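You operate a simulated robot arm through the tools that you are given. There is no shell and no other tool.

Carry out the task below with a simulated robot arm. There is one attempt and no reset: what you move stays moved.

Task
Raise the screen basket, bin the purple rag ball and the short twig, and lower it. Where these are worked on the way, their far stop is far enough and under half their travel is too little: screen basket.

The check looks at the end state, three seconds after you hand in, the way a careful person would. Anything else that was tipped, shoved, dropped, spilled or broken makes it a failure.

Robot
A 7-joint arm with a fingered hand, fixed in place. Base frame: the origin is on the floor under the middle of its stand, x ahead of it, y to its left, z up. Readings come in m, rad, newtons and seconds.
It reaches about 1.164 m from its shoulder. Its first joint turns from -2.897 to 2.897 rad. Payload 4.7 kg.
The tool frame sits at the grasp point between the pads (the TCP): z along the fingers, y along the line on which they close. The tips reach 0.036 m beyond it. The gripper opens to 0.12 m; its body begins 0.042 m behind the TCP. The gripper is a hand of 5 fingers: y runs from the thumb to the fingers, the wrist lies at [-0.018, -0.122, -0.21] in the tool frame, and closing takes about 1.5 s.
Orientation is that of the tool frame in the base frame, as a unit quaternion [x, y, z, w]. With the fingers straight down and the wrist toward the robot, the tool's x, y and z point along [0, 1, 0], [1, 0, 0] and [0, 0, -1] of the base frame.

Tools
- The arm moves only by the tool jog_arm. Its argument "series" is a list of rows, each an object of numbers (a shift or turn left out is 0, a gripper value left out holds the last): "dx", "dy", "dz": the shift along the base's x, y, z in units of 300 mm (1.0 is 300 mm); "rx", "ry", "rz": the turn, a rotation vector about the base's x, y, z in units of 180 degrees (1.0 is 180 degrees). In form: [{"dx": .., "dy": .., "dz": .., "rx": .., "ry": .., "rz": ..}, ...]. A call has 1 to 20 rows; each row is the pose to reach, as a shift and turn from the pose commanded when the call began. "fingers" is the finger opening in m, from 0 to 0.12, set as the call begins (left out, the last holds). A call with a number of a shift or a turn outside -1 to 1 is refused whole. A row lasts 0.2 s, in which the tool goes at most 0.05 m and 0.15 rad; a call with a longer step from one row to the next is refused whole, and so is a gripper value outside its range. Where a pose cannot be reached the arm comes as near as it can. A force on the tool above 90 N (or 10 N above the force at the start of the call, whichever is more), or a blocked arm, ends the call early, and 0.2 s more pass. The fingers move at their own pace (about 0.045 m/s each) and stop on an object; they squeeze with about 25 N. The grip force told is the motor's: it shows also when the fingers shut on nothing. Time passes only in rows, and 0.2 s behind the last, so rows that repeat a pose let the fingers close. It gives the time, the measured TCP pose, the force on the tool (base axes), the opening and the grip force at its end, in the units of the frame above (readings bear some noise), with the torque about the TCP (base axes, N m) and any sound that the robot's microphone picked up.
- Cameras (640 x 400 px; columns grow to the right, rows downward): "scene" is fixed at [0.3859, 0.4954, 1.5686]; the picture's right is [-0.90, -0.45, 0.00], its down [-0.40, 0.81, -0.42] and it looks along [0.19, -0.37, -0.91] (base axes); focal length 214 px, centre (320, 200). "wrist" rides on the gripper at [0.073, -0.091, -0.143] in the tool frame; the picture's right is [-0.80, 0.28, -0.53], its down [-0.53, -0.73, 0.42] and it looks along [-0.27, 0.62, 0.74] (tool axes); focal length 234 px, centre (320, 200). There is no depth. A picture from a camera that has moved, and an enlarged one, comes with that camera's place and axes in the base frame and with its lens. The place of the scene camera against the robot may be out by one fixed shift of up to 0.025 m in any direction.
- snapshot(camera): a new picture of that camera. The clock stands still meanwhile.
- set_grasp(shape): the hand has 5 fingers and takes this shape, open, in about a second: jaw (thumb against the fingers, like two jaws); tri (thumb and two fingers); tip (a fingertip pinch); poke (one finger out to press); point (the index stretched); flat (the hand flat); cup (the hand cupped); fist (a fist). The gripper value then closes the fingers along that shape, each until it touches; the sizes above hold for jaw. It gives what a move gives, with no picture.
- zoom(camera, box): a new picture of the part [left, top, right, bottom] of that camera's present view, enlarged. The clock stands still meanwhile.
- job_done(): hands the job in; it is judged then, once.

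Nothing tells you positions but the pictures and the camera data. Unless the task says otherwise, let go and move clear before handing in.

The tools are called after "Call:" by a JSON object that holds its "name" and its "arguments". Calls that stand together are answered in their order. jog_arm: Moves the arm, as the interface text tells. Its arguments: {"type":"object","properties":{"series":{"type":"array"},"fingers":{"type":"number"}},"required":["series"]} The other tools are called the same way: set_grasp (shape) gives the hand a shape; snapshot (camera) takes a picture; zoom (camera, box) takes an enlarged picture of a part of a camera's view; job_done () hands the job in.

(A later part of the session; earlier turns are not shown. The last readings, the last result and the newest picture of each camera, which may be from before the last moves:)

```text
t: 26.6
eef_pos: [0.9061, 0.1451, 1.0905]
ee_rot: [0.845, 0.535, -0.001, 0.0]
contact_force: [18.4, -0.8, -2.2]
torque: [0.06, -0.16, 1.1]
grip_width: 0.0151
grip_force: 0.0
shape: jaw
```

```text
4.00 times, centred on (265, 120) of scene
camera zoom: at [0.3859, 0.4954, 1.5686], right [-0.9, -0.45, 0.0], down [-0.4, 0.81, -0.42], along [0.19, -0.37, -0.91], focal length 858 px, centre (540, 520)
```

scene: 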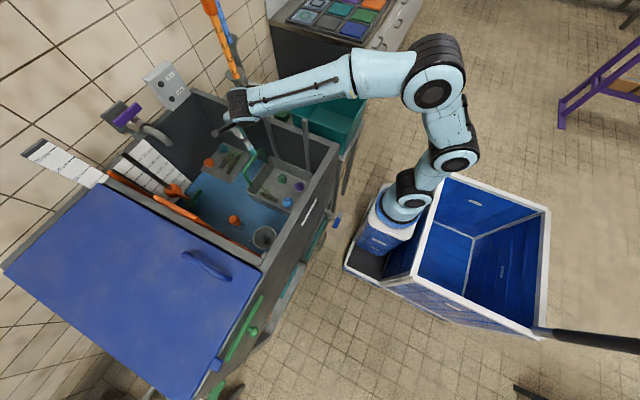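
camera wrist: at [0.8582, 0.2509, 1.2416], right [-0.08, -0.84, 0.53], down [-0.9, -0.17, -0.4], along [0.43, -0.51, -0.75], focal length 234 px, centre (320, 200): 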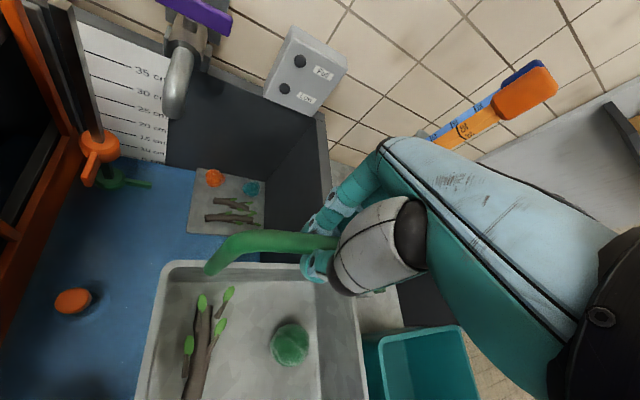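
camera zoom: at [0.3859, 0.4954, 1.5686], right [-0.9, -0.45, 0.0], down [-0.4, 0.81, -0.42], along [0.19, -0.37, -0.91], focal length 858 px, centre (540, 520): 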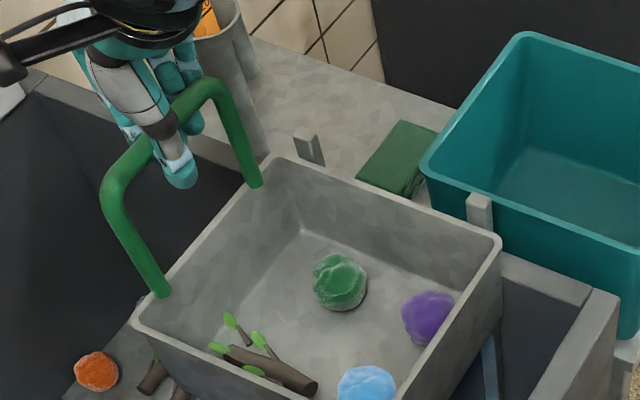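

The basket is still at the top with the grip loosened, but the bar presses sideways on the fingers. I'll shift the hand slightly to relieve that side force and then check again that the basket stays.

Call:
{"name": "jog_arm", "arguments": {"series": [{"dx": 0.015}, {"dx": 0.03}, {"dx": 0.03}]}}

Call:
{"name": "jog_arm", "arguments": {"series": [{"dz": -0.01}, {"dz": -0.02}, {"dz": -0.02}]}}

Call:
{"name": "zoom", "arguments": {"camera": "wrist", "box": [140, 190, 400, 400]}}

Call:
{"name": "zoom", "arguments": {"camera": "scene", "box": [215, 70, 315, 170]}}

```text
t: 27.4
eef_pos: [0.914, 0.1449, 1.0907]
ee_rot: [0.844, 0.536, 0.0, -0.001]
contact_force: [7.0, -4.5, -0.8]
torque: [0.05, -0.04, 0.48]
grip_width: 0.0152
grip_force: 0.0
shape: jaw
```

```text
t: 28.2
eef_pos: [0.9144, 0.145, 1.0862]
ee_rot: [0.845, 0.536, 0.001, 0.0]
contact_force: [6.9, -2.7, 4.5]
torque: [-0.17, -0.01, 0.51]
grip_width: 0.0149
grip_force: 0.0
shape: jaw
```

```text
1.90 times, centred on (270, 295) of wrist
camera zoom: at [0.8615, 0.2494, 1.229], right [-0.09, -0.85, 0.53], down [-0.89, -0.17, -0.43], along [0.45, -0.51, -0.74], focal length 446 px, centre (415, 19)
```

zoom: 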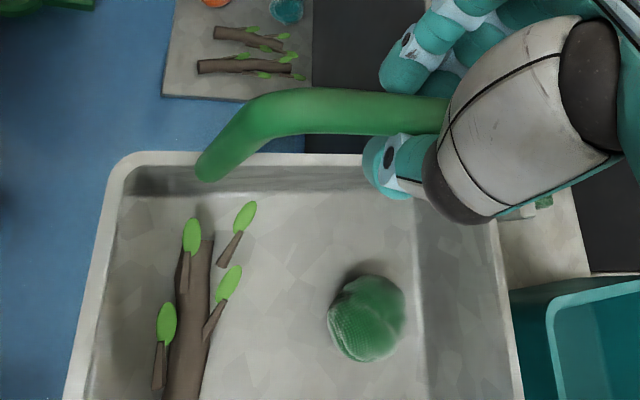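

```text
4.00 times, centred on (265, 120) of scene
camera zoom: at [0.3859, 0.4954, 1.5686], right [-0.9, -0.45, 0.0], down [-0.4, 0.81, -0.42], along [0.19, -0.37, -0.91], focal length 858 px, centre (540, 520)
```

zoom: 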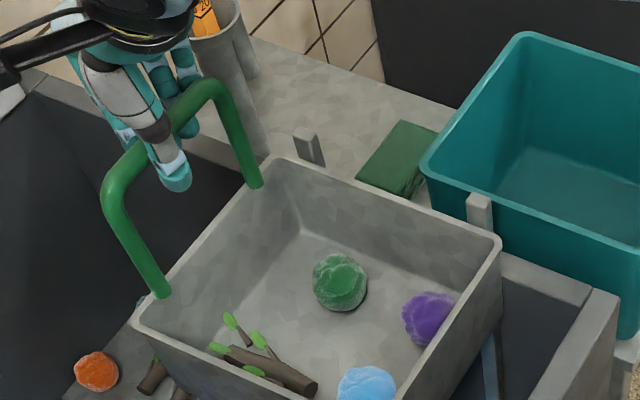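

The basket stays put in the scene view while the hand moved, so it holds by itself. I'll now open gradually and watch that it doesn't drop.

Call:
{"name": "jog_arm", "arguments": {"series": [{}, {}, {}], "fingers": 0.04}}

Call:
{"name": "zoom", "arguments": {"camera": "scene", "box": [215, 70, 315, 170]}}

```text
t: 29.0
eef_pos: [0.9138, 0.145, 1.0848]
ee_rot: [0.844, 0.537, 0.001, 0.0]
contact_force: [-0.1, 0.2, -0.6]
torque: [-0.02, 0.01, 0.02]
grip_width: 0.0397
grip_force: 0.1
shape: jaw
```

```text
4.00 times, centred on (265, 120) of scene
camera zoom: at [0.3859, 0.4954, 1.5686], right [-0.9, -0.45, 0.0], down [-0.4, 0.81, -0.42], along [0.19, -0.37, -0.91], focal length 858 px, centre (540, 520)
```

zoom: 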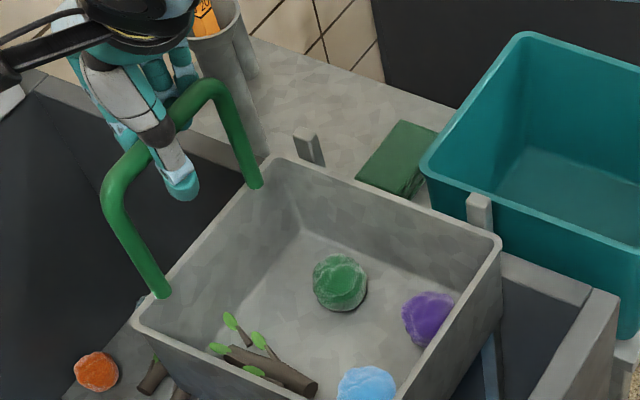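

No contact now and the basket is resting at the top. I'll open fully, rise clear, and back away to view the raised basket.

Call:
{"name": "jog_arm", "arguments": {"series": [{}, {}, {}, {}, {}], "fingers": 0.12}}

Call:
{"name": "jog_arm", "arguments": {"series": [{"dz": 0.06}, {"dz": 0.15}, {"dz": 0.28}, {"dz": 0.42}, {"dz": 0.5}, {"dz": 0.5}]}}

Call:
{"name": "snapshot", "arguments": {"camera": "scene"}}

Call:
{"name": "snapshot", "arguments": {"camera": "wrist"}}

```text
t: 30.2
eef_pos: [0.9137, 0.1458, 1.0848]
ee_rot: [0.845, 0.535, 0.001, -0.001]
contact_force: [-0.2, -0.9, 0.1]
torque: [-0.04, 0.04, -0.01]
grip_width: 0.1196
grip_force: 0.1
shape: jaw
```

```text
t: 31.6
eef_pos: [0.9132, 0.1445, 1.2366]
ee_rot: [0.844, 0.536, 0.0, 0.0]
contact_force: [0.5, 0.2, -0.2]
torque: [0.0, -0.02, -0.02]
grip_width: 0.1197
grip_force: 0.1
shape: jaw
```

```text
taken
```

scene: 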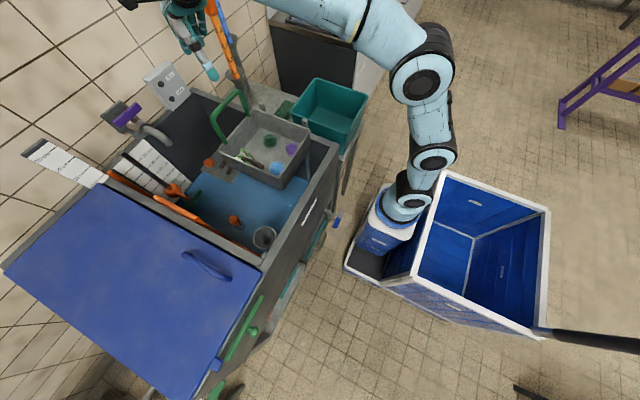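

```text
taken
camera wrist: at [0.8614, 0.2497, 1.3801], right [-0.09, -0.85, 0.53], down [-0.89, -0.17, -0.42], along [0.45, -0.51, -0.74], focal length 234 px, centre (320, 200)
```

wrist: 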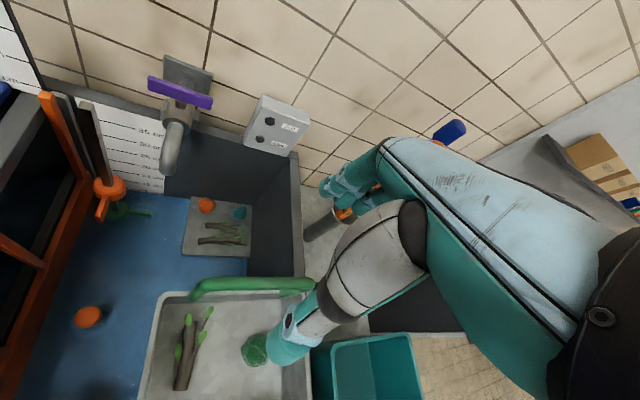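

The basket stays at the top, its items undisturbed. I'll zoom to locate the purple ball and the twig in the raised basket.

Call:
{"name": "zoom", "arguments": {"camera": "scene", "box": [205, 80, 325, 200]}}

Call:
{"name": "zoom", "arguments": {"camera": "wrist", "box": [120, 240, 340, 400]}}

```text
3.33 times, centred on (265, 140) of scene
camera zoom: at [0.3859, 0.4954, 1.5686], right [-0.9, -0.45, 0.0], down [-0.4, 0.81, -0.42], along [0.19, -0.37, -0.91], focal length 715 px, centre (503, 400)
```

zoom: 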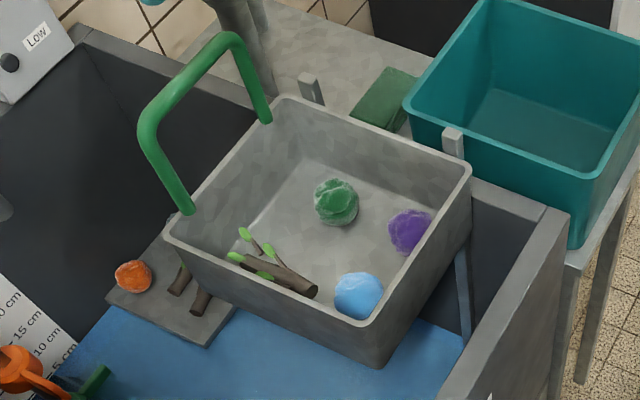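

```text
2.50 times, centred on (230, 320) of wrist
camera zoom: at [0.8614, 0.2497, 1.3801], right [-0.09, -0.85, 0.53], down [-0.89, -0.17, -0.42], along [0.45, -0.51, -0.74], focal length 585 px, centre (545, -100)
```

zoom: 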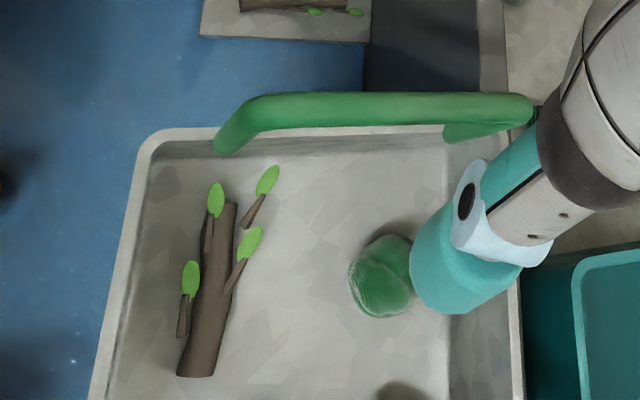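

The purple ball sits at about (0.713, 0.088, 0.91), close to the near wall, so a narrower grasp is preferable. I'll try the three-finger shape up here and look at how it sits.

Call:
{"name": "set_grasp", "arguments": {"shape": "tri"}}

Call:
{"name": "snapshot", "arguments": {"camera": "wrist"}}

Call:
{"name": "zoom", "arguments": {"camera": "scene", "box": [140, 0, 260, 100]}}

```text
t: 32.5
eef_pos: [0.9134, 0.1464, 1.237]
ee_rot: [0.844, 0.536, -0.001, -0.001]
contact_force: [1.1, 0.5, -0.3]
torque: [-0.01, -0.02, 0.0]
grip_width: 0.1198
grip_force: 0.1
shape: tri
```

```text
taken
camera wrist: at [0.8615, 0.2497, 1.3799], right [-0.09, -0.85, 0.53], down [-0.89, -0.17, -0.42], along [0.45, -0.51, -0.74], focal length 234 px, centre (320, 200)
```

wrist: 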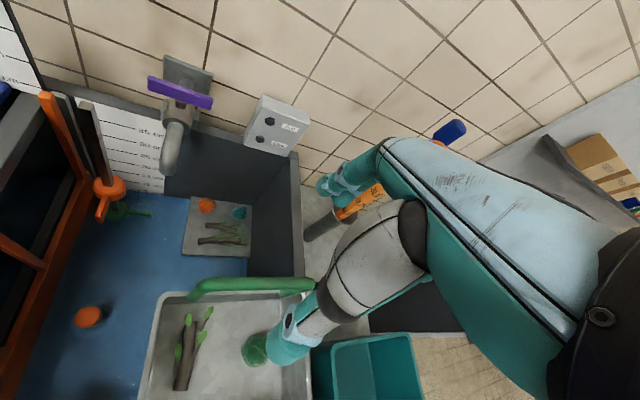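

```text
4.00 times, centred on (200, 50) of scene
camera zoom: at [0.3859, 0.4954, 1.5686], right [-0.9, -0.45, 0.0], down [-0.4, 0.81, -0.42], along [0.19, -0.37, -0.91], focal length 858 px, centre (800, 800)
```

zoom: 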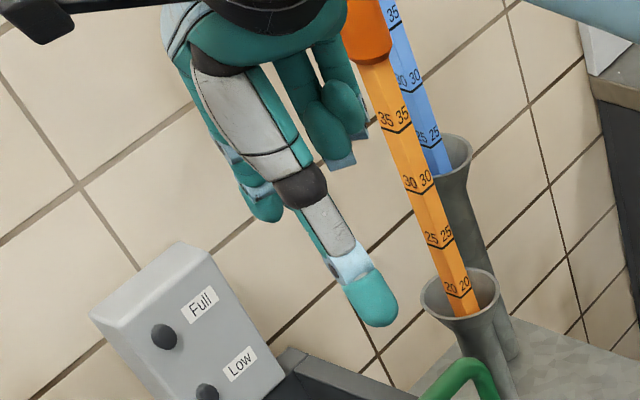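

In "tri" two fingers stay out and two curl. I'll also look at the fingertip-pinch shape to compare how slim it is.

Call:
{"name": "set_grasp", "arguments": {"shape": "tip"}}

Call:
{"name": "snapshot", "arguments": {"camera": "wrist"}}

Call:
{"name": "zoom", "arguments": {"camera": "scene", "box": [140, 0, 260, 100]}}

```text
t: 33.4
eef_pos: [0.9138, 0.1463, 1.2364]
ee_rot: [0.844, 0.537, 0.0, 0.0]
contact_force: [-0.6, -1.1, -0.7]
torque: [-0.02, -0.04, 0.03]
grip_width: 0.1197
grip_force: 0.1
shape: tip
```

```text
taken
camera wrist: at [0.8615, 0.2497, 1.3799], right [-0.09, -0.85, 0.53], down [-0.89, -0.17, -0.42], along [0.45, -0.51, -0.74], focal length 234 px, centre (320, 200)
```

wrist: 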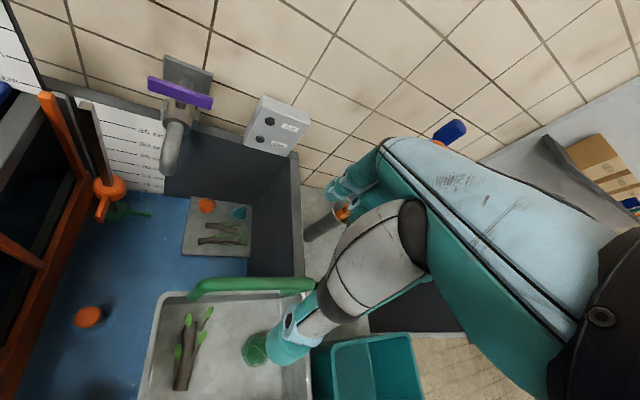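

```text
4.00 times, centred on (200, 50) of scene
camera zoom: at [0.3859, 0.4954, 1.5686], right [-0.9, -0.45, 0.0], down [-0.4, 0.81, -0.42], along [0.19, -0.37, -0.91], focal length 858 px, centre (800, 800)
```

zoom: 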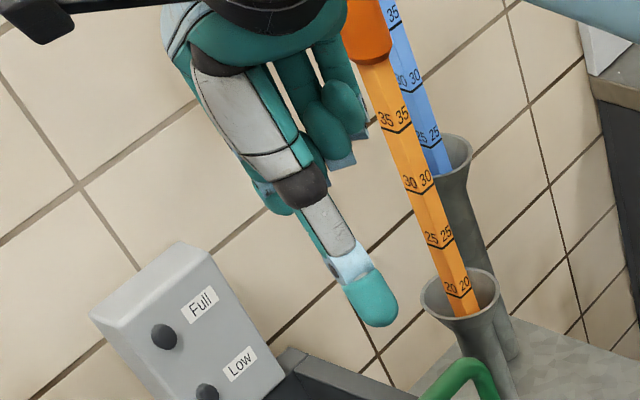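

The jaw shape with the four fingers in the 28 mm gap by the right wall and the thumb on the open side suits the ball best. I'll return to jaw, narrow the opening, and turn the hand to yaw -90° above the purple ball.

Call:
{"name": "set_grasp", "arguments": {"shape": "jaw"}}

Call:
{"name": "jog_arm", "arguments": {"series": [{"dx": -0.08, "dy": -0.02, "dz": 0.0, "rz": -0.045}, {"dx": -0.16, "dy": -0.04, "dz": 0.0, "rz": -0.09}, {"dx": -0.24, "dy": -0.06, "dz": 0.0, "rz": -0.135}, {"dx": -0.32, "dy": -0.08, "dz": 0.0, "rz": -0.18}, {"dx": -0.4, "dy": -0.1, "dz": 0.0, "rz": -0.225}, {"dx": -0.48, "dy": -0.12, "dz": 0.0, "rz": -0.27}, {"dx": -0.56, "dy": -0.14, "dz": 0.0, "rz": -0.315}, {"dx": -0.64, "dy": -0.16, "dz": 0.0, "rz": -0.361}, {"dx": -0.64, "dy": -0.16, "dz": 0.0, "rz": -0.361}], "fingers": 0.066}}

Call:
{"name": "snapshot", "arguments": {"camera": "scene"}}

Call:
{"name": "snapshot", "arguments": {"camera": "wrist"}}

```text
t: 34.3
eef_pos: [0.913, 0.1444, 1.2362]
ee_rot: [0.844, 0.536, -0.001, 0.0]
contact_force: [0.2, 0.3, 0.1]
torque: [-0.04, -0.04, 0.01]
grip_width: 0.1196
grip_force: 0.1
shape: jaw
```

```text
t: 36.3
eef_pos: [0.7215, 0.0976, 1.2343]
ee_rot: [1.0, -0.002, 0.001, 0.0]
contact_force: [0.5, -1.2, 1.3]
torque: [-0.02, -0.01, 0.02]
grip_width: 0.0664
grip_force: 0.2
shape: jaw
```

```text
taken
```

scene: 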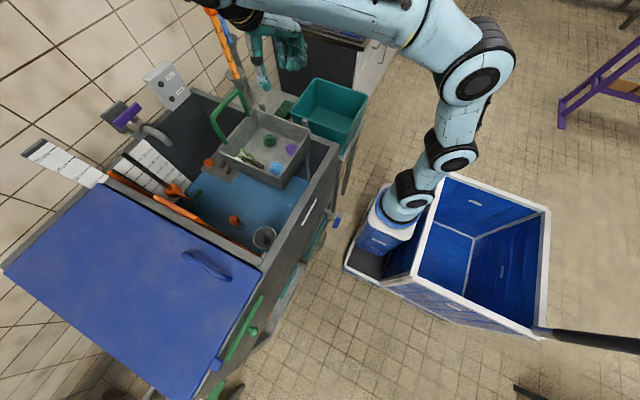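

```text
taken
camera wrist: at [0.7943, 0.1878, 1.3781], right [-0.8, -0.28, 0.53], down [-0.53, 0.73, -0.42], along [-0.27, -0.62, -0.74], focal length 234 px, centre (320, 200)
```

wrist: 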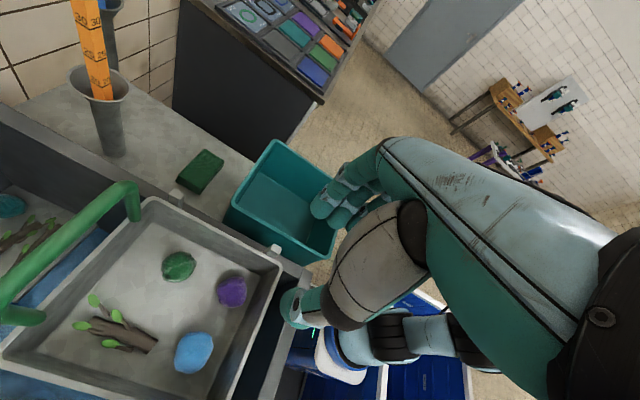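

This gives a very good view of the basket from above. I'll zoom in to measure the ball, walls and neighbours precisely.

Call:
{"name": "zoom", "arguments": {"camera": "wrist", "box": [60, 180, 300, 400]}}

Call:
{"name": "zoom", "arguments": {"camera": "wrist", "box": [160, 230, 340, 400]}}

Call:
{"name": "zoom", "arguments": {"camera": "scene", "box": [205, 20, 345, 200]}}

```text
1.82 times, centred on (180, 290) of wrist
camera zoom: at [0.7943, 0.1878, 1.3781], right [-0.8, -0.28, 0.53], down [-0.53, 0.73, -0.42], along [-0.27, -0.62, -0.74], focal length 426 px, centre (574, 36)
```

zoom: 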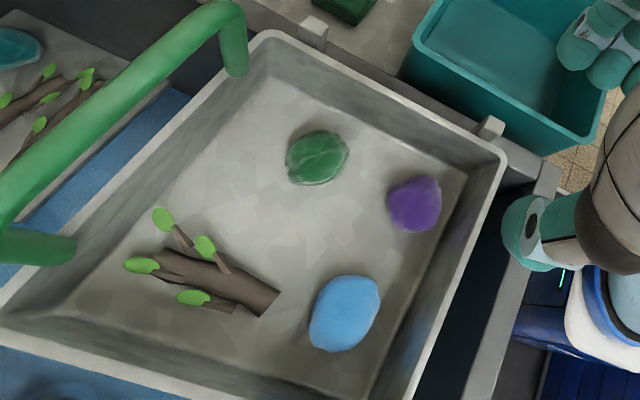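

```text
2.35 times, centred on (250, 315) of wrist
camera zoom: at [0.7943, 0.1878, 1.3781], right [-0.8, -0.28, 0.53], down [-0.53, 0.73, -0.42], along [-0.27, -0.62, -0.74], focal length 551 px, centre (485, -71)
```

zoom: 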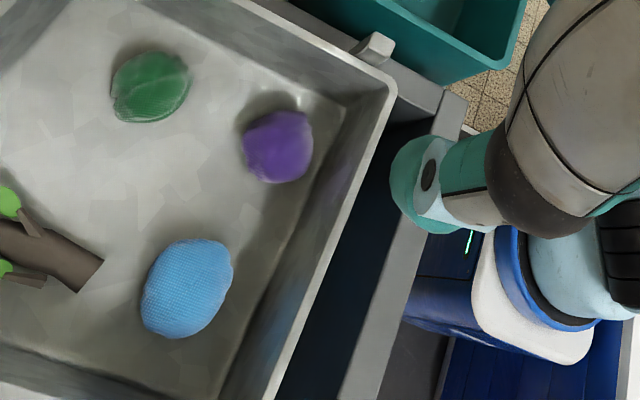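

```text
2.22 times, centred on (275, 110) of scene
camera zoom: at [0.3859, 0.4954, 1.5686], right [-0.9, -0.45, 0.0], down [-0.4, 0.81, -0.42], along [0.19, -0.37, -0.91], focal length 477 px, centre (420, 400)
```

zoom: 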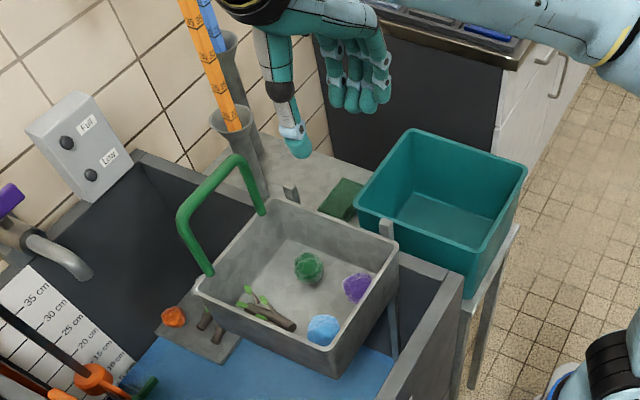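

The finger row turns out to be offset towards the pinky side, so fingers in that gap would hit the near wall. A better plan is the thumb in the basket's near-right corner (yaw about +60°), with a slight tilt. I'll rotate there high up and inspect the hand's profile.

Call:
{"name": "jog_arm", "arguments": {"series": [{"rz": 0.0463}, {"rz": 0.0926}, {"rz": 0.1389}, {"rz": 0.1852}, {"rz": 0.2315}, {"rz": 0.2778}, {"rz": 0.3241}, {"rz": 0.3704}, {"rz": 0.4167}, {"rz": 0.463}, {"rz": 0.5093}, {"rz": 0.5556}, {"rz": 0.6019}, {"rz": 0.6482}, {"rz": 0.6945}, {"rz": 0.7408}, {"rz": 0.7871}, {"rz": 0.8333}, {"rz": 0.8333}]}}

Call:
{"name": "snapshot", "arguments": {"camera": "scene"}}

Call:
{"name": "snapshot", "arguments": {"camera": "wrist"}}

```text
t: 40.3
eef_pos: [0.7211, 0.0967, 1.2354]
ee_rot: [0.26, 0.966, 0.001, 0.0]
contact_force: [0.8, 0.2, -0.6]
torque: [0.02, -0.01, -0.03]
grip_width: 0.0665
grip_force: 0.0
shape: jaw
```

```text
taken
```

scene: 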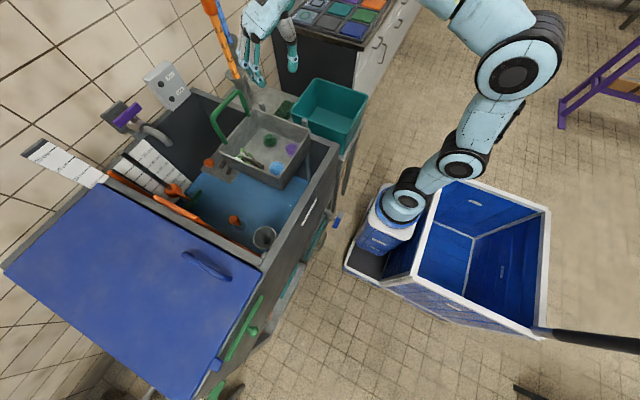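

```text
taken
camera wrist: at [0.6125, 0.0537, 1.3786], right [0.84, -0.16, 0.53], down [0.09, -0.9, -0.42], along [0.54, 0.4, -0.74], focal length 234 px, centre (320, 200)
```

wrist: 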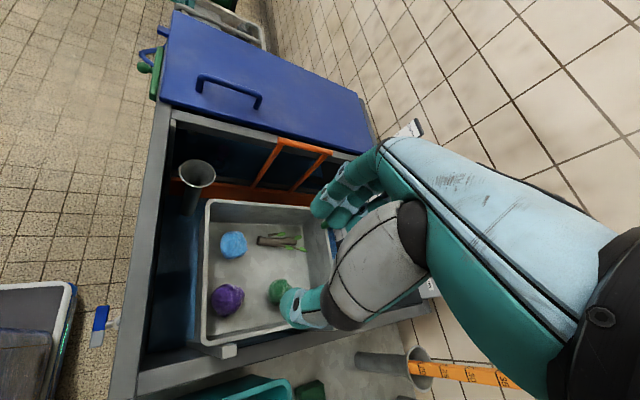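

Great view of the basket again. I'll zoom in both cameras to see hand profile and ball position.

Call:
{"name": "zoom", "arguments": {"camera": "scene", "box": [225, 0, 345, 110]}}

Call:
{"name": "zoom", "arguments": {"camera": "wrist", "box": [190, 190, 350, 370]}}

```text
3.64 times, centred on (285, 55) of scene
camera zoom: at [0.3859, 0.4954, 1.5686], right [-0.9, -0.45, 0.0], down [-0.4, 0.81, -0.42], along [0.19, -0.37, -0.91], focal length 780 px, centre (447, 727)
```

zoom: 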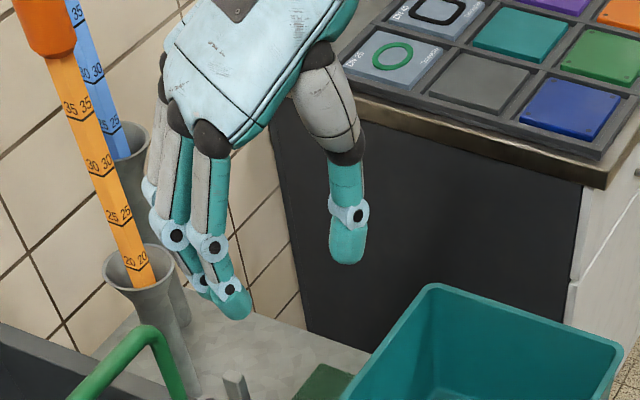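

```text
2.22 times, centred on (270, 280) of wrist
camera zoom: at [0.6125, 0.0537, 1.3786], right [0.84, -0.16, 0.53], down [0.09, -0.9, -0.42], along [0.54, 0.4, -0.74], focal length 520 px, centre (431, 22)
```

zoom: 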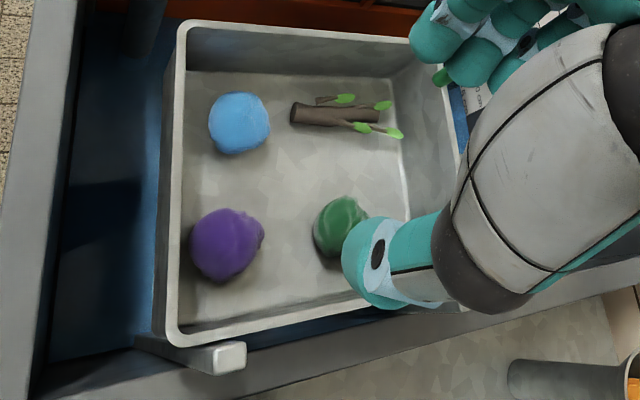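

The thumb is about 27 mm thick and the index/middle fingers oppose it, with ring and pinky extending towards the green ball. The three-finger shape will keep those two curled up and out of the way, so I'll switch to it, add a 13° tilt, and check its profile.

Call:
{"name": "set_grasp", "arguments": {"shape": "tri"}}

Call:
{"name": "jog_arm", "arguments": {"series": [{"rx": -0.031, "ry": 0.018}, {"rx": -0.0625, "ry": 0.036}, {"rx": -0.0625, "ry": 0.036}, {"rx": -0.0625, "ry": 0.036}, {"rx": -0.0625, "ry": 0.036}], "fingers": 0.066}}

Call:
{"name": "zoom", "arguments": {"camera": "scene", "box": [225, 0, 345, 110]}}

Call:
{"name": "zoom", "arguments": {"camera": "wrist", "box": [190, 130, 430, 370]}}

```text
t: 41.2
eef_pos: [0.7223, 0.097, 1.2357]
ee_rot: [0.261, 0.965, 0.0, 0.0]
contact_force: [0.1, 0.4, 0.6]
torque: [-0.01, 0.0, -0.04]
grip_width: 0.1203
grip_force: 0.1
shape: tri
```

```text
t: 42.4
eef_pos: [0.721, 0.0966, 1.2351]
ee_rot: [0.259, 0.959, -0.11, -0.03]
contact_force: [0.5, 0.1, 0.4]
torque: [0.02, 0.02, -0.02]
grip_width: 0.0665
grip_force: 0.0
shape: tri
```

```text
3.64 times, centred on (285, 55) of scene
camera zoom: at [0.3859, 0.4954, 1.5686], right [-0.9, -0.45, 0.0], down [-0.4, 0.81, -0.42], along [0.19, -0.37, -0.91], focal length 780 px, centre (447, 727)
```

zoom: 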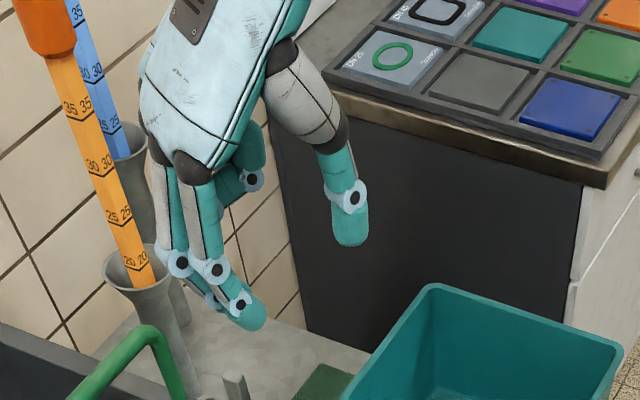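

```text
1.67 times, centred on (310, 250) of wrist
camera zoom: at [0.6298, 0.0839, 1.3956], right [0.89, -0.07, 0.45], down [0.05, -0.97, -0.25], along [0.45, 0.25, -0.86], focal length 390 px, centre (337, 117)
```

zoom: 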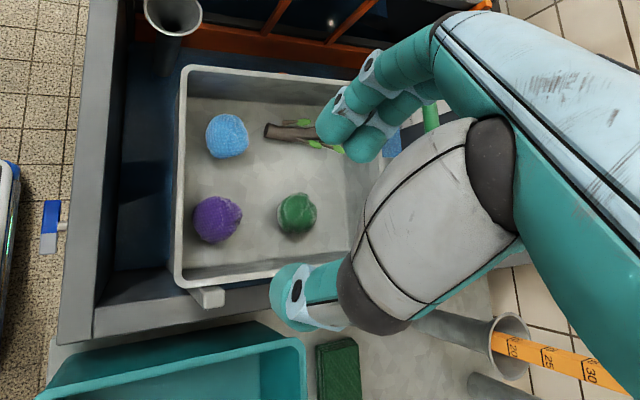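

The tilt works, though 13° is more than needed. I'll reduce it to about 7°, set yaw to 55°, and come down to just above the rim over the purple ball to check alignment.

Call:
{"name": "jog_arm", "arguments": {"series": [{"dz": -0.11, "rx": 0.0153, "ry": -0.0069, "rz": -0.0139}, {"dz": -0.22, "dx": 0.014, "dy": -0.007, "rx": 0.0307, "ry": -0.0138, "rz": -0.0278}, {"dz": -0.34, "dx": 0.014, "dy": -0.007, "rx": 0.0307, "ry": -0.0138, "rz": -0.0278}, {"dz": -0.46, "dx": 0.014, "dy": -0.007, "rx": 0.0307, "ry": -0.0138, "rz": -0.0278}, {"dz": -0.58, "dx": 0.014, "dy": -0.007, "rx": 0.0307, "ry": -0.0138, "rz": -0.0278}, {"dz": -0.683, "dx": 0.014, "dy": -0.007, "rx": 0.0307, "ry": -0.0138, "rz": -0.0278}, {"dz": -0.683, "dx": 0.014, "dy": -0.007, "rx": 0.0307, "ry": -0.0138, "rz": -0.0278}]}}

Call:
{"name": "zoom", "arguments": {"camera": "scene", "box": [215, 50, 335, 190]}}

Call:
{"name": "snapshot", "arguments": {"camera": "wrist"}}

```text
t: 44.0
eef_pos: [0.7249, 0.0942, 1.0298]
ee_rot: [0.302, 0.951, -0.056, -0.025]
contact_force: [-0.8, 0.0, 0.2]
torque: [0.0, -0.01, 0.03]
grip_width: 0.0664
grip_force: 0.1
shape: tri
```

```text
2.86 times, centred on (275, 120) of scene
camera zoom: at [0.3859, 0.4954, 1.5686], right [-0.9, -0.45, 0.0], down [-0.4, 0.81, -0.42], along [0.19, -0.37, -0.91], focal length 613 px, centre (449, 429)
```

zoom: 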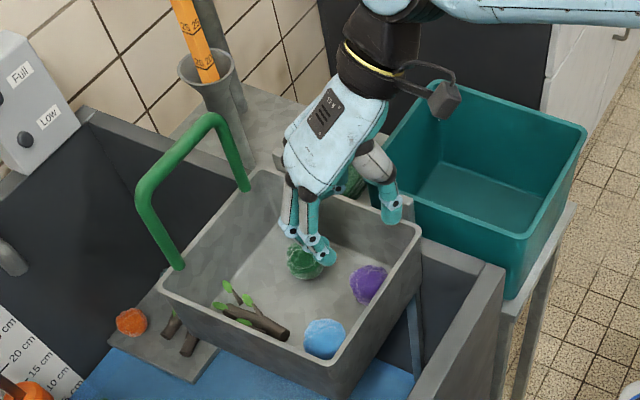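

```text
taken
camera wrist: at [0.6252, 0.0751, 1.1848], right [0.86, -0.19, 0.48], down [-0.02, -0.94, -0.34], along [0.51, 0.28, -0.81], focal length 234 px, centre (320, 200)
```

wrist: 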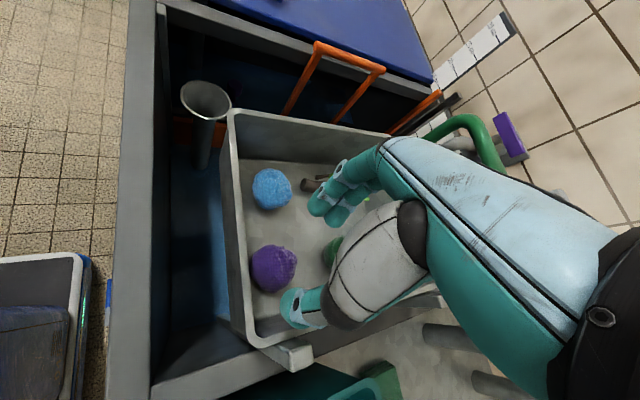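

Call:
{"name": "zoom", "arguments": {"camera": "wrist", "box": [220, 210, 350, 380]}}

Call:
{"name": "zoom", "arguments": {"camera": "scene", "box": [255, 90, 315, 150]}}

```text
2.35 times, centred on (285, 295) of wrist
camera zoom: at [0.6252, 0.0751, 1.1848], right [0.86, -0.19, 0.48], down [-0.02, -0.94, -0.34], along [0.51, 0.28, -0.81], focal length 551 px, centre (402, -24)
```

zoom: 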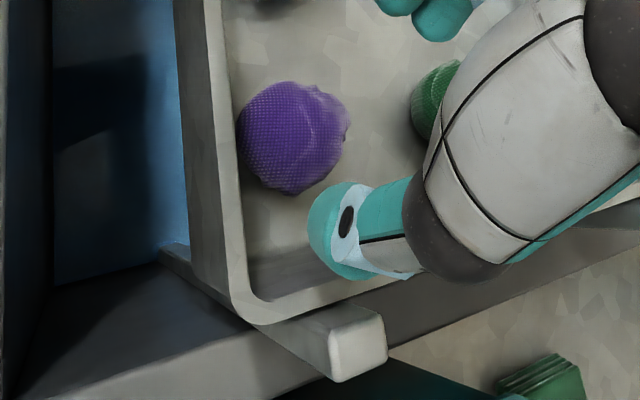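

```text
6.67 times, centred on (285, 120) of scene
camera zoom: at [0.3859, 0.4954, 1.5686], right [-0.9, -0.45, 0.0], down [-0.4, 0.81, -0.42], along [0.19, -0.37, -0.91], focal length 1430 px, centre (553, 733)
```

zoom: 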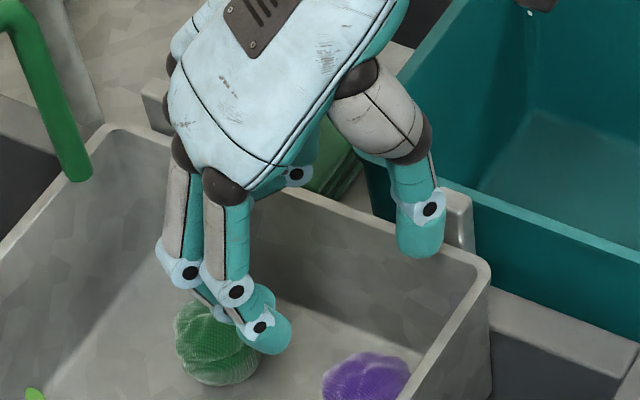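

The thumb barely fits in that corner (only a millimetre or two of slack). A better choice is the two slim fingers in the corner and the thumb on the open side, which needs yaw about -130°. I'll rise and rotate there to see whether the arm can reach it.

Call:
{"name": "jog_arm", "arguments": {"series": [{"dz": 0.14}, {"dz": 0.28, "rx": 0.0159, "ry": -0.0111}, {"dz": 0.42, "rx": 0.0318, "ry": -0.0223}, {"dz": 0.57, "rx": 0.0318, "ry": -0.0223}, {"dz": 0.57, "rx": 0.0318, "ry": -0.0223}]}}

Call:
{"name": "jog_arm", "arguments": {"series": [{"rz": -0.046}, {"rz": -0.092}, {"rz": -0.138}, {"rz": -0.184}, {"rz": -0.23}, {"rz": -0.276}, {"rz": -0.322}, {"rz": -0.368}, {"rz": -0.414}, {"rz": -0.46}, {"rz": -0.506}, {"rz": -0.552}, {"rz": -0.598}, {"rz": -0.644}, {"rz": -0.69}, {"rz": -0.736}, {"rz": -0.782}, {"rz": -0.806}, {"rz": -0.806}]}}

Call:
{"name": "jog_arm", "arguments": {"series": [{"rz": -0.045}, {"rz": -0.09}, {"rz": -0.135}, {"rz": -0.18}, {"rz": -0.222}, {"rz": -0.222}]}}

Call:
{"name": "snapshot", "arguments": {"camera": "scene"}}

Call:
{"name": "snapshot", "arguments": {"camera": "wrist"}}

```text
t: 45.2
eef_pos: [0.7242, 0.0934, 1.2016]
ee_rot: [0.302, 0.953, 0.003, -0.008]
contact_force: [-0.3, 0.7, 0.6]
torque: [0.01, -0.01, 0.04]
grip_width: 0.0664
grip_force: 0.1
shape: tri
```

```text
t: 49.2
eef_pos: [0.7254, 0.0939, 1.2013]
ee_rot: [1.0, -0.002, 0.007, 0.0]
contact_force: [0.1, -0.1, 1.0]
torque: [-0.01, -0.02, 0.0]
grip_width: 0.0663
grip_force: 0.0
shape: tri
```

```text
t: 50.6
eef_pos: [0.7013, 0.0791, 1.1098]
ee_rot: [0.945, -0.326, 0.006, 0.002]
contact_force: [-0.4, 0.0, 0.2]
torque: [0.0, 0.0, -0.02]
grip_width: 0.0663
grip_force: 0.1
shape: tri
out of reach, approached as far as the arm can: row 2, 3, 4, 5, 6
```

```text
taken
```

scene: 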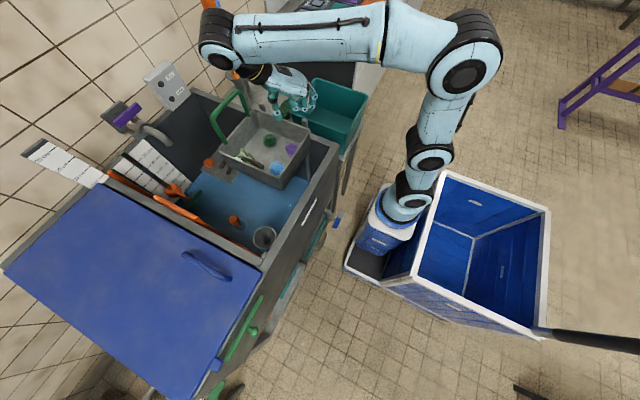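

```text
taken
camera wrist: at [0.8124, 0.107, 1.2546], right [-0.81, 0.28, 0.51], down [0.04, 0.9, -0.43], along [-0.58, -0.33, -0.74], focal length 234 px, centre (320, 200)
```

wrist: 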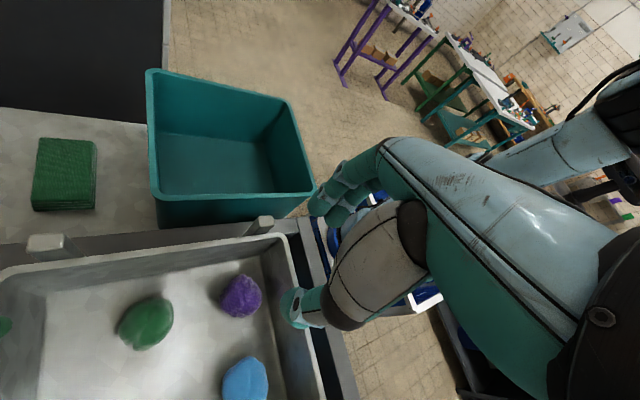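

That yaw is out of reach, and the arm settled lower (nothing touched). I'll go back to the thumb-in-corner pose, aiming the thumb precisely and verifying in the images as I go down step by step.

Call:
{"name": "jog_arm", "arguments": {"series": [{"rz": 0.045}, {"rz": 0.09}, {"rz": 0.135}, {"rz": 0.18}, {"rz": 0.222}, {"rz": 0.222}, {"rz": 0.222}]}}

Call:
{"name": "jog_arm", "arguments": {"series": [{"rz": 0.0456}, {"rz": 0.0911}, {"rz": 0.1367}, {"rz": 0.1822}, {"rz": 0.2278}, {"rz": 0.2733}, {"rz": 0.3189}, {"rz": 0.3644}, {"rz": 0.41}, {"rz": 0.4556}, {"rz": 0.5011}, {"rz": 0.5467}, {"rz": 0.5922}, {"rz": 0.6378}, {"rz": 0.6833}, {"rz": 0.7289}, {"rz": 0.7744}, {"rz": 0.8194}, {"rz": 0.8194}], "fingers": 0.074}}

Call:
{"name": "jog_arm", "arguments": {"series": [{"rx": -0.0164, "ry": 0.01045, "dx": 0.007}, {"rx": -0.0328, "ry": 0.0209, "dx": 0.015}, {"rx": -0.0328, "ry": 0.0209, "dx": 0.015}]}}

```text
t: 52.2
eef_pos: [0.7014, 0.079, 1.1103]
ee_rot: [1.0, 0.0, 0.008, 0.0]
contact_force: [-0.4, 1.0, -1.0]
torque: [0.0, 0.0, 0.0]
grip_width: 0.066
grip_force: 0.1
shape: tri
```

```text
t: 56.2
eef_pos: [0.7007, 0.0795, 1.1107]
ee_rot: [0.281, 0.96, 0.002, -0.008]
contact_force: [0.5, 0.1, -0.2]
torque: [0.0, -0.01, 0.0]
grip_width: 0.0736
grip_force: 0.1
shape: tri
```

```text
t: 57.0
eef_pos: [0.7066, 0.0805, 1.1106]
ee_rot: [0.28, 0.958, -0.057, -0.024]
contact_force: [0.3, 0.1, 0.8]
torque: [0.0, 0.02, 0.01]
grip_width: 0.0736
grip_force: 0.1
shape: tri
```

Orientation is right (yaw 57.5°, tilt 7°). Now I move to just above the rim over the target spot and check the thumb against the corner.

Call:
{"name": "jog_arm", "arguments": {"series": [{"dx": 0.04, "dy": 0.024}, {"dx": 0.077, "dy": 0.047, "dz": -0.05}, {"dx": 0.077, "dy": 0.047, "dz": -0.15}, {"dx": 0.077, "dy": 0.047, "dz": -0.25}, {"dx": 0.077, "dy": 0.047, "dz": -0.302}, {"dx": 0.077, "dy": 0.047, "dz": -0.302}]}}

Call:
{"name": "zoom", "arguments": {"camera": "wrist", "box": [220, 200, 350, 370]}}

Call:
{"name": "zoom", "arguments": {"camera": "scene", "box": [255, 90, 325, 170]}}

```text
t: 58.4
eef_pos: [0.7287, 0.0952, 1.0199]
ee_rot: [0.281, 0.958, -0.056, -0.024]
contact_force: [-0.3, -0.2, -0.9]
torque: [-0.01, -0.01, 0.01]
grip_width: 0.0736
grip_force: 0.0
shape: tri
```

```text
2.35 times, centred on (285, 285) of wrist
camera zoom: at [0.6295, 0.0697, 1.1742], right [0.87, -0.15, 0.48], down [0.02, -0.94, -0.34], along [0.5, 0.3, -0.81], focal length 551 px, centre (402, 0)
```

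zoom: 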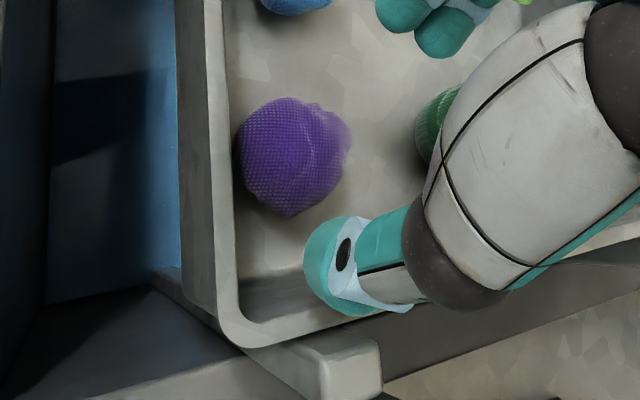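

```text
5.00 times, centred on (290, 130) of scene
camera zoom: at [0.3859, 0.4954, 1.5686], right [-0.9, -0.45, 0.0], down [-0.4, 0.81, -0.42], along [0.19, -0.37, -0.91], focal length 1072 px, centre (470, 550)
```

zoom: 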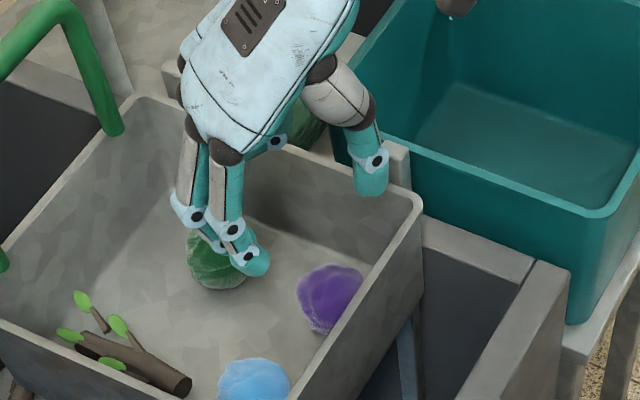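

The thumb tip measures at (0.700, 0.047), a little too close to the right wall, so I'll shift 3.5 mm back in x and 3 mm in +y. Then I go down in short steps with force checks.

Call:
{"name": "jog_arm", "arguments": {"series": [{"dx": -0.0117, "dy": 0.0093}, {"dx": -0.0117, "dy": 0.0093, "dz": -0.08}, {"dx": -0.0117, "dy": 0.0093, "dz": -0.16}, {"dx": -0.0117, "dy": 0.0093, "dz": -0.16}]}}

Call:
{"name": "zoom", "arguments": {"camera": "wrist", "box": [220, 200, 350, 370]}}

Call:
{"name": "zoom", "arguments": {"camera": "scene", "box": [255, 90, 325, 170]}}

```text
t: 59.4
eef_pos: [0.7249, 0.096, 0.9706]
ee_rot: [0.28, 0.958, -0.056, -0.024]
contact_force: [0.3, 0.3, 0.5]
torque: [0.01, 0.03, 0.0]
grip_width: 0.0736
grip_force: 0.1
shape: tri
```

```text
2.35 times, centred on (285, 285) of wrist
camera zoom: at [0.6262, 0.0724, 1.126], right [0.87, -0.15, 0.48], down [0.02, -0.94, -0.34], along [0.5, 0.3, -0.81], focal length 551 px, centre (402, 0)
```

zoom: 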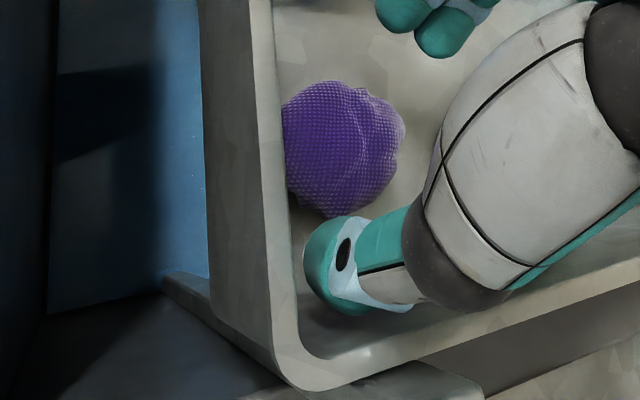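

```text
5.00 times, centred on (290, 130) of scene
camera zoom: at [0.3859, 0.4954, 1.5686], right [-0.9, -0.45, 0.0], down [-0.4, 0.81, -0.42], along [0.19, -0.37, -0.91], focal length 1072 px, centre (470, 550)
```

zoom: 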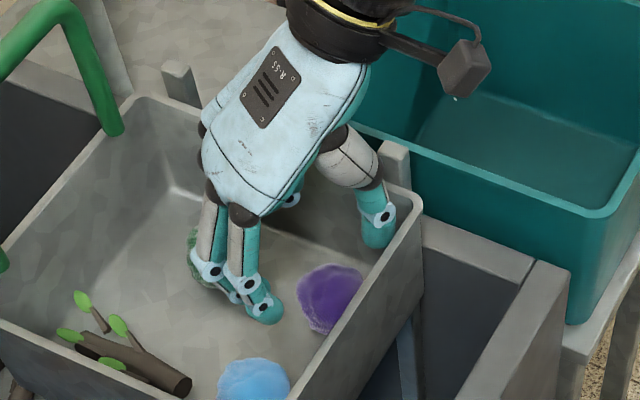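

The thumb is inside the corner and clear of ball and walls, with no contact forces. Continuing down.

Call:
{"name": "jog_arm", "arguments": {"series": [{"dz": -0.033}, {"dz": -0.066}, {"dz": -0.1}, {"dz": -0.1}]}}

Call:
{"name": "zoom", "arguments": {"camera": "wrist", "box": [220, 200, 350, 370]}}

Call:
{"name": "zoom", "arguments": {"camera": "scene", "box": [255, 90, 325, 170]}}

```text
t: 60.4
eef_pos: [0.7254, 0.0969, 0.942]
ee_rot: [0.281, 0.958, -0.057, -0.024]
contact_force: [0.1, 1.2, -0.2]
torque: [0.01, 0.01, 0.03]
grip_width: 0.0739
grip_force: 0.0
shape: tri
```

```text
2.35 times, centred on (285, 285) of wrist
camera zoom: at [0.6264, 0.0728, 1.0957], right [0.87, -0.15, 0.48], down [0.02, -0.94, -0.34], along [0.5, 0.3, -0.81], focal length 551 px, centre (402, 0)
```

zoom: 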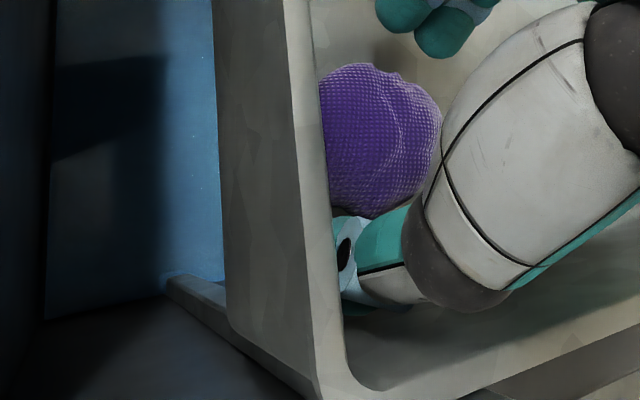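

```text
5.00 times, centred on (290, 130) of scene
camera zoom: at [0.3859, 0.4954, 1.5686], right [-0.9, -0.45, 0.0], down [-0.4, 0.81, -0.42], along [0.19, -0.37, -0.91], focal length 1072 px, centre (470, 550)
```

zoom: 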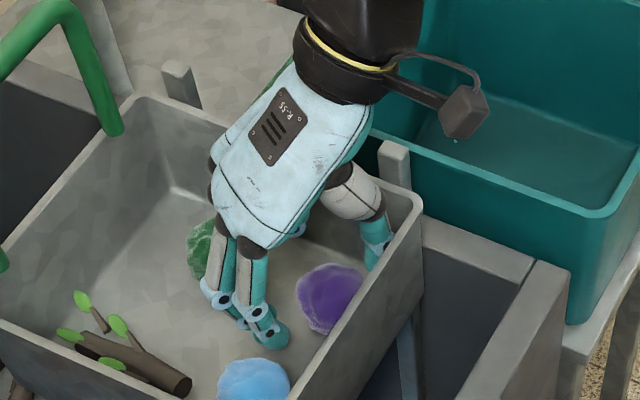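

No contact yet; the thumb is between ball and corner, fingers on the open side. Final bit of descent.

Call:
{"name": "jog_arm", "arguments": {"series": [{"dz": -0.025}, {"dz": -0.05}, {"dz": -0.08}, {"dz": -0.08}]}}

Call:
{"name": "zoom", "arguments": {"camera": "wrist", "box": [220, 200, 350, 370]}}

Call:
{"name": "zoom", "arguments": {"camera": "scene", "box": [255, 90, 325, 170]}}

```text
t: 61.4
eef_pos: [0.7257, 0.097, 0.9178]
ee_rot: [0.28, 0.958, -0.056, -0.024]
contact_force: [-0.4, 0.5, 2.9]
torque: [0.07, -0.09, 0.01]
grip_width: 0.0739
grip_force: 0.0
shape: tri
```

```text
2.35 times, centred on (285, 285) of wrist
camera zoom: at [0.6264, 0.0725, 1.0718], right [0.87, -0.15, 0.48], down [0.02, -0.94, -0.34], along [0.5, 0.31, -0.81], focal length 551 px, centre (402, 0)
```

zoom: 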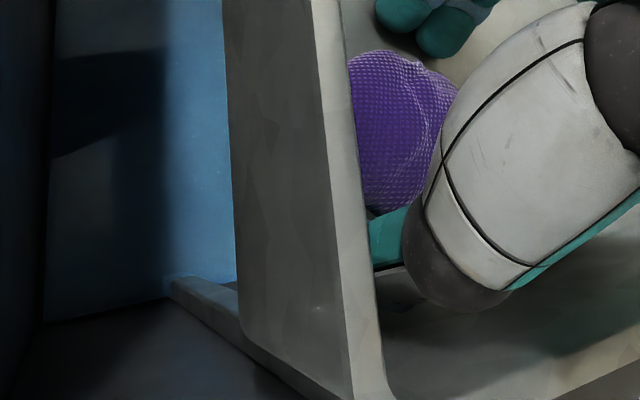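

```text
5.00 times, centred on (290, 130) of scene
camera zoom: at [0.3859, 0.4954, 1.5686], right [-0.9, -0.45, 0.0], down [-0.4, 0.81, -0.42], along [0.19, -0.37, -0.91], focal length 1072 px, centre (470, 550)
```

zoom: 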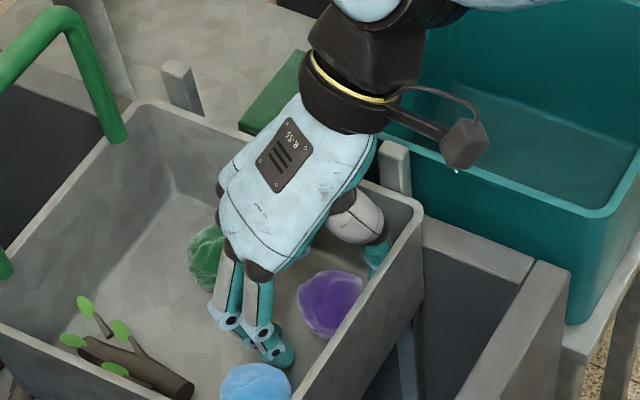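

There's a light touch (about 3 N), likely fingertips on the basket floor, and the basket dipped a few millimetres. I'll lift 3 mm and close on the ball.

Call:
{"name": "jog_arm", "arguments": {"series": [{"dz": 0.01}, {"dz": 0.01}]}}

Call:
{"name": "jog_arm", "arguments": {"series": [{}, {}, {}, {}, {}, {}, {}], "fingers": 0.03}}

Call:
{"name": "zoom", "arguments": {"camera": "wrist", "box": [220, 200, 350, 370]}}

Call:
{"name": "zoom", "arguments": {"camera": "scene", "box": [255, 90, 325, 170]}}

```text
t: 62.0
eef_pos: [0.7259, 0.0958, 0.9196]
ee_rot: [0.281, 0.958, -0.056, -0.024]
contact_force: [-0.1, 0.4, 0.8]
torque: [0.02, -0.01, 0.02]
grip_width: 0.0738
grip_force: 0.1
shape: tri
```

```text
t: 63.6
eef_pos: [0.7254, 0.0954, 0.9199]
ee_rot: [0.281, 0.958, -0.057, -0.024]
contact_force: [0.1, -0.5, 0.1]
torque: [0.01, -0.05, -0.01]
grip_width: 0.0419
grip_force: 24.5
shape: tri
```

```text
2.35 times, centred on (285, 285) of wrist
camera zoom: at [0.6266, 0.0725, 1.0745], right [0.87, -0.15, 0.48], down [0.02, -0.94, -0.34], along [0.5, 0.3, -0.81], focal length 551 px, centre (402, 0)
```

zoom: 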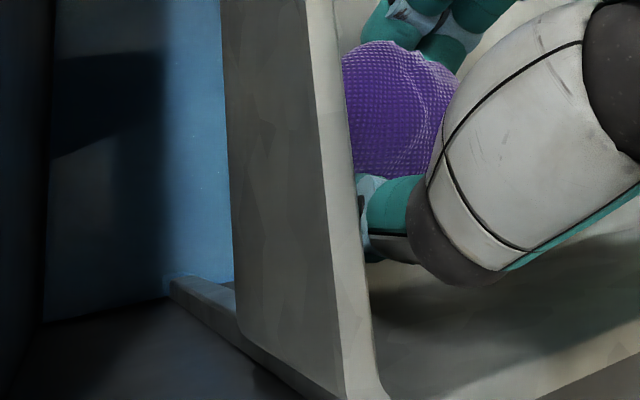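

```text
5.00 times, centred on (290, 130) of scene
camera zoom: at [0.3859, 0.4954, 1.5686], right [-0.9, -0.45, 0.0], down [-0.4, 0.81, -0.42], along [0.19, -0.37, -0.91], focal length 1072 px, centre (470, 550)
```

zoom: 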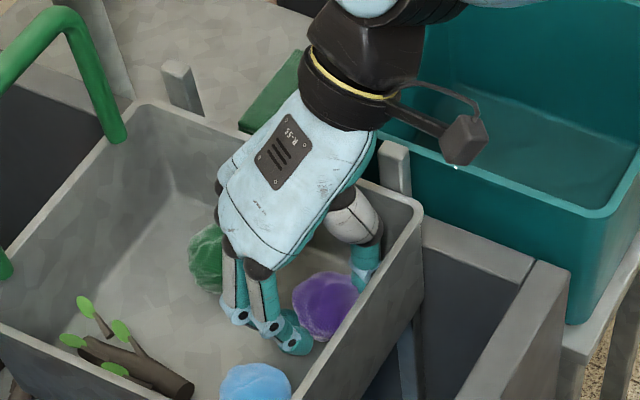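

The fingers closed on the ball (0.042 m, 24.5 N). I'll lift gently and check it comes along.

Call:
{"name": "jog_arm", "arguments": {"series": [{}, {"dz": 0.03}, {"dz": 0.08}, {"dz": 0.14}, {"dz": 0.2}, {"dz": 0.2}], "fingers": 0}}

Call:
{"name": "zoom", "arguments": {"camera": "wrist", "box": [200, 180, 380, 400]}}

Call:
{"name": "zoom", "arguments": {"camera": "scene", "box": [245, 70, 335, 170]}}

```text
t: 65.0
eef_pos: [0.7254, 0.0966, 0.98]
ee_rot: [0.281, 0.958, -0.057, -0.025]
contact_force: [0.4, -0.4, -0.3]
torque: [0.01, -0.02, 0.0]
grip_width: 0.0415
grip_force: 24.3
shape: tri
```

```text
1.82 times, centred on (290, 290) of wrist
camera zoom: at [0.6258, 0.0724, 1.1344], right [0.87, -0.15, 0.48], down [0.02, -0.94, -0.34], along [0.5, 0.3, -0.81], focal length 426 px, centre (374, 36)
```

zoom: 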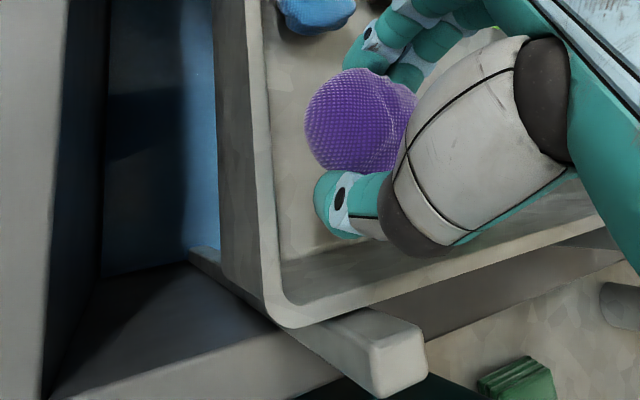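

```text
4.00 times, centred on (290, 120) of scene
camera zoom: at [0.3859, 0.4954, 1.5686], right [-0.9, -0.45, 0.0], down [-0.4, 0.81, -0.42], along [0.19, -0.37, -0.91], focal length 858 px, centre (440, 520)
```

zoom: 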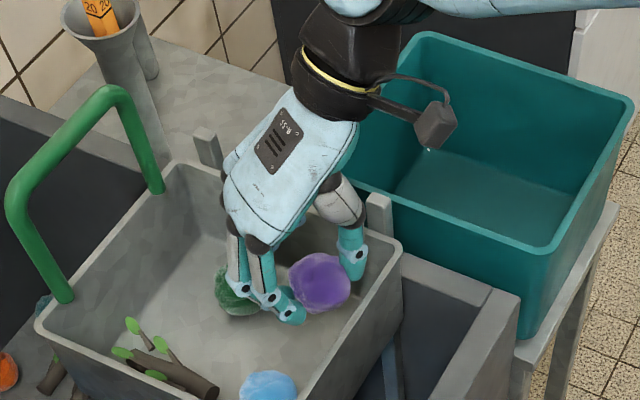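

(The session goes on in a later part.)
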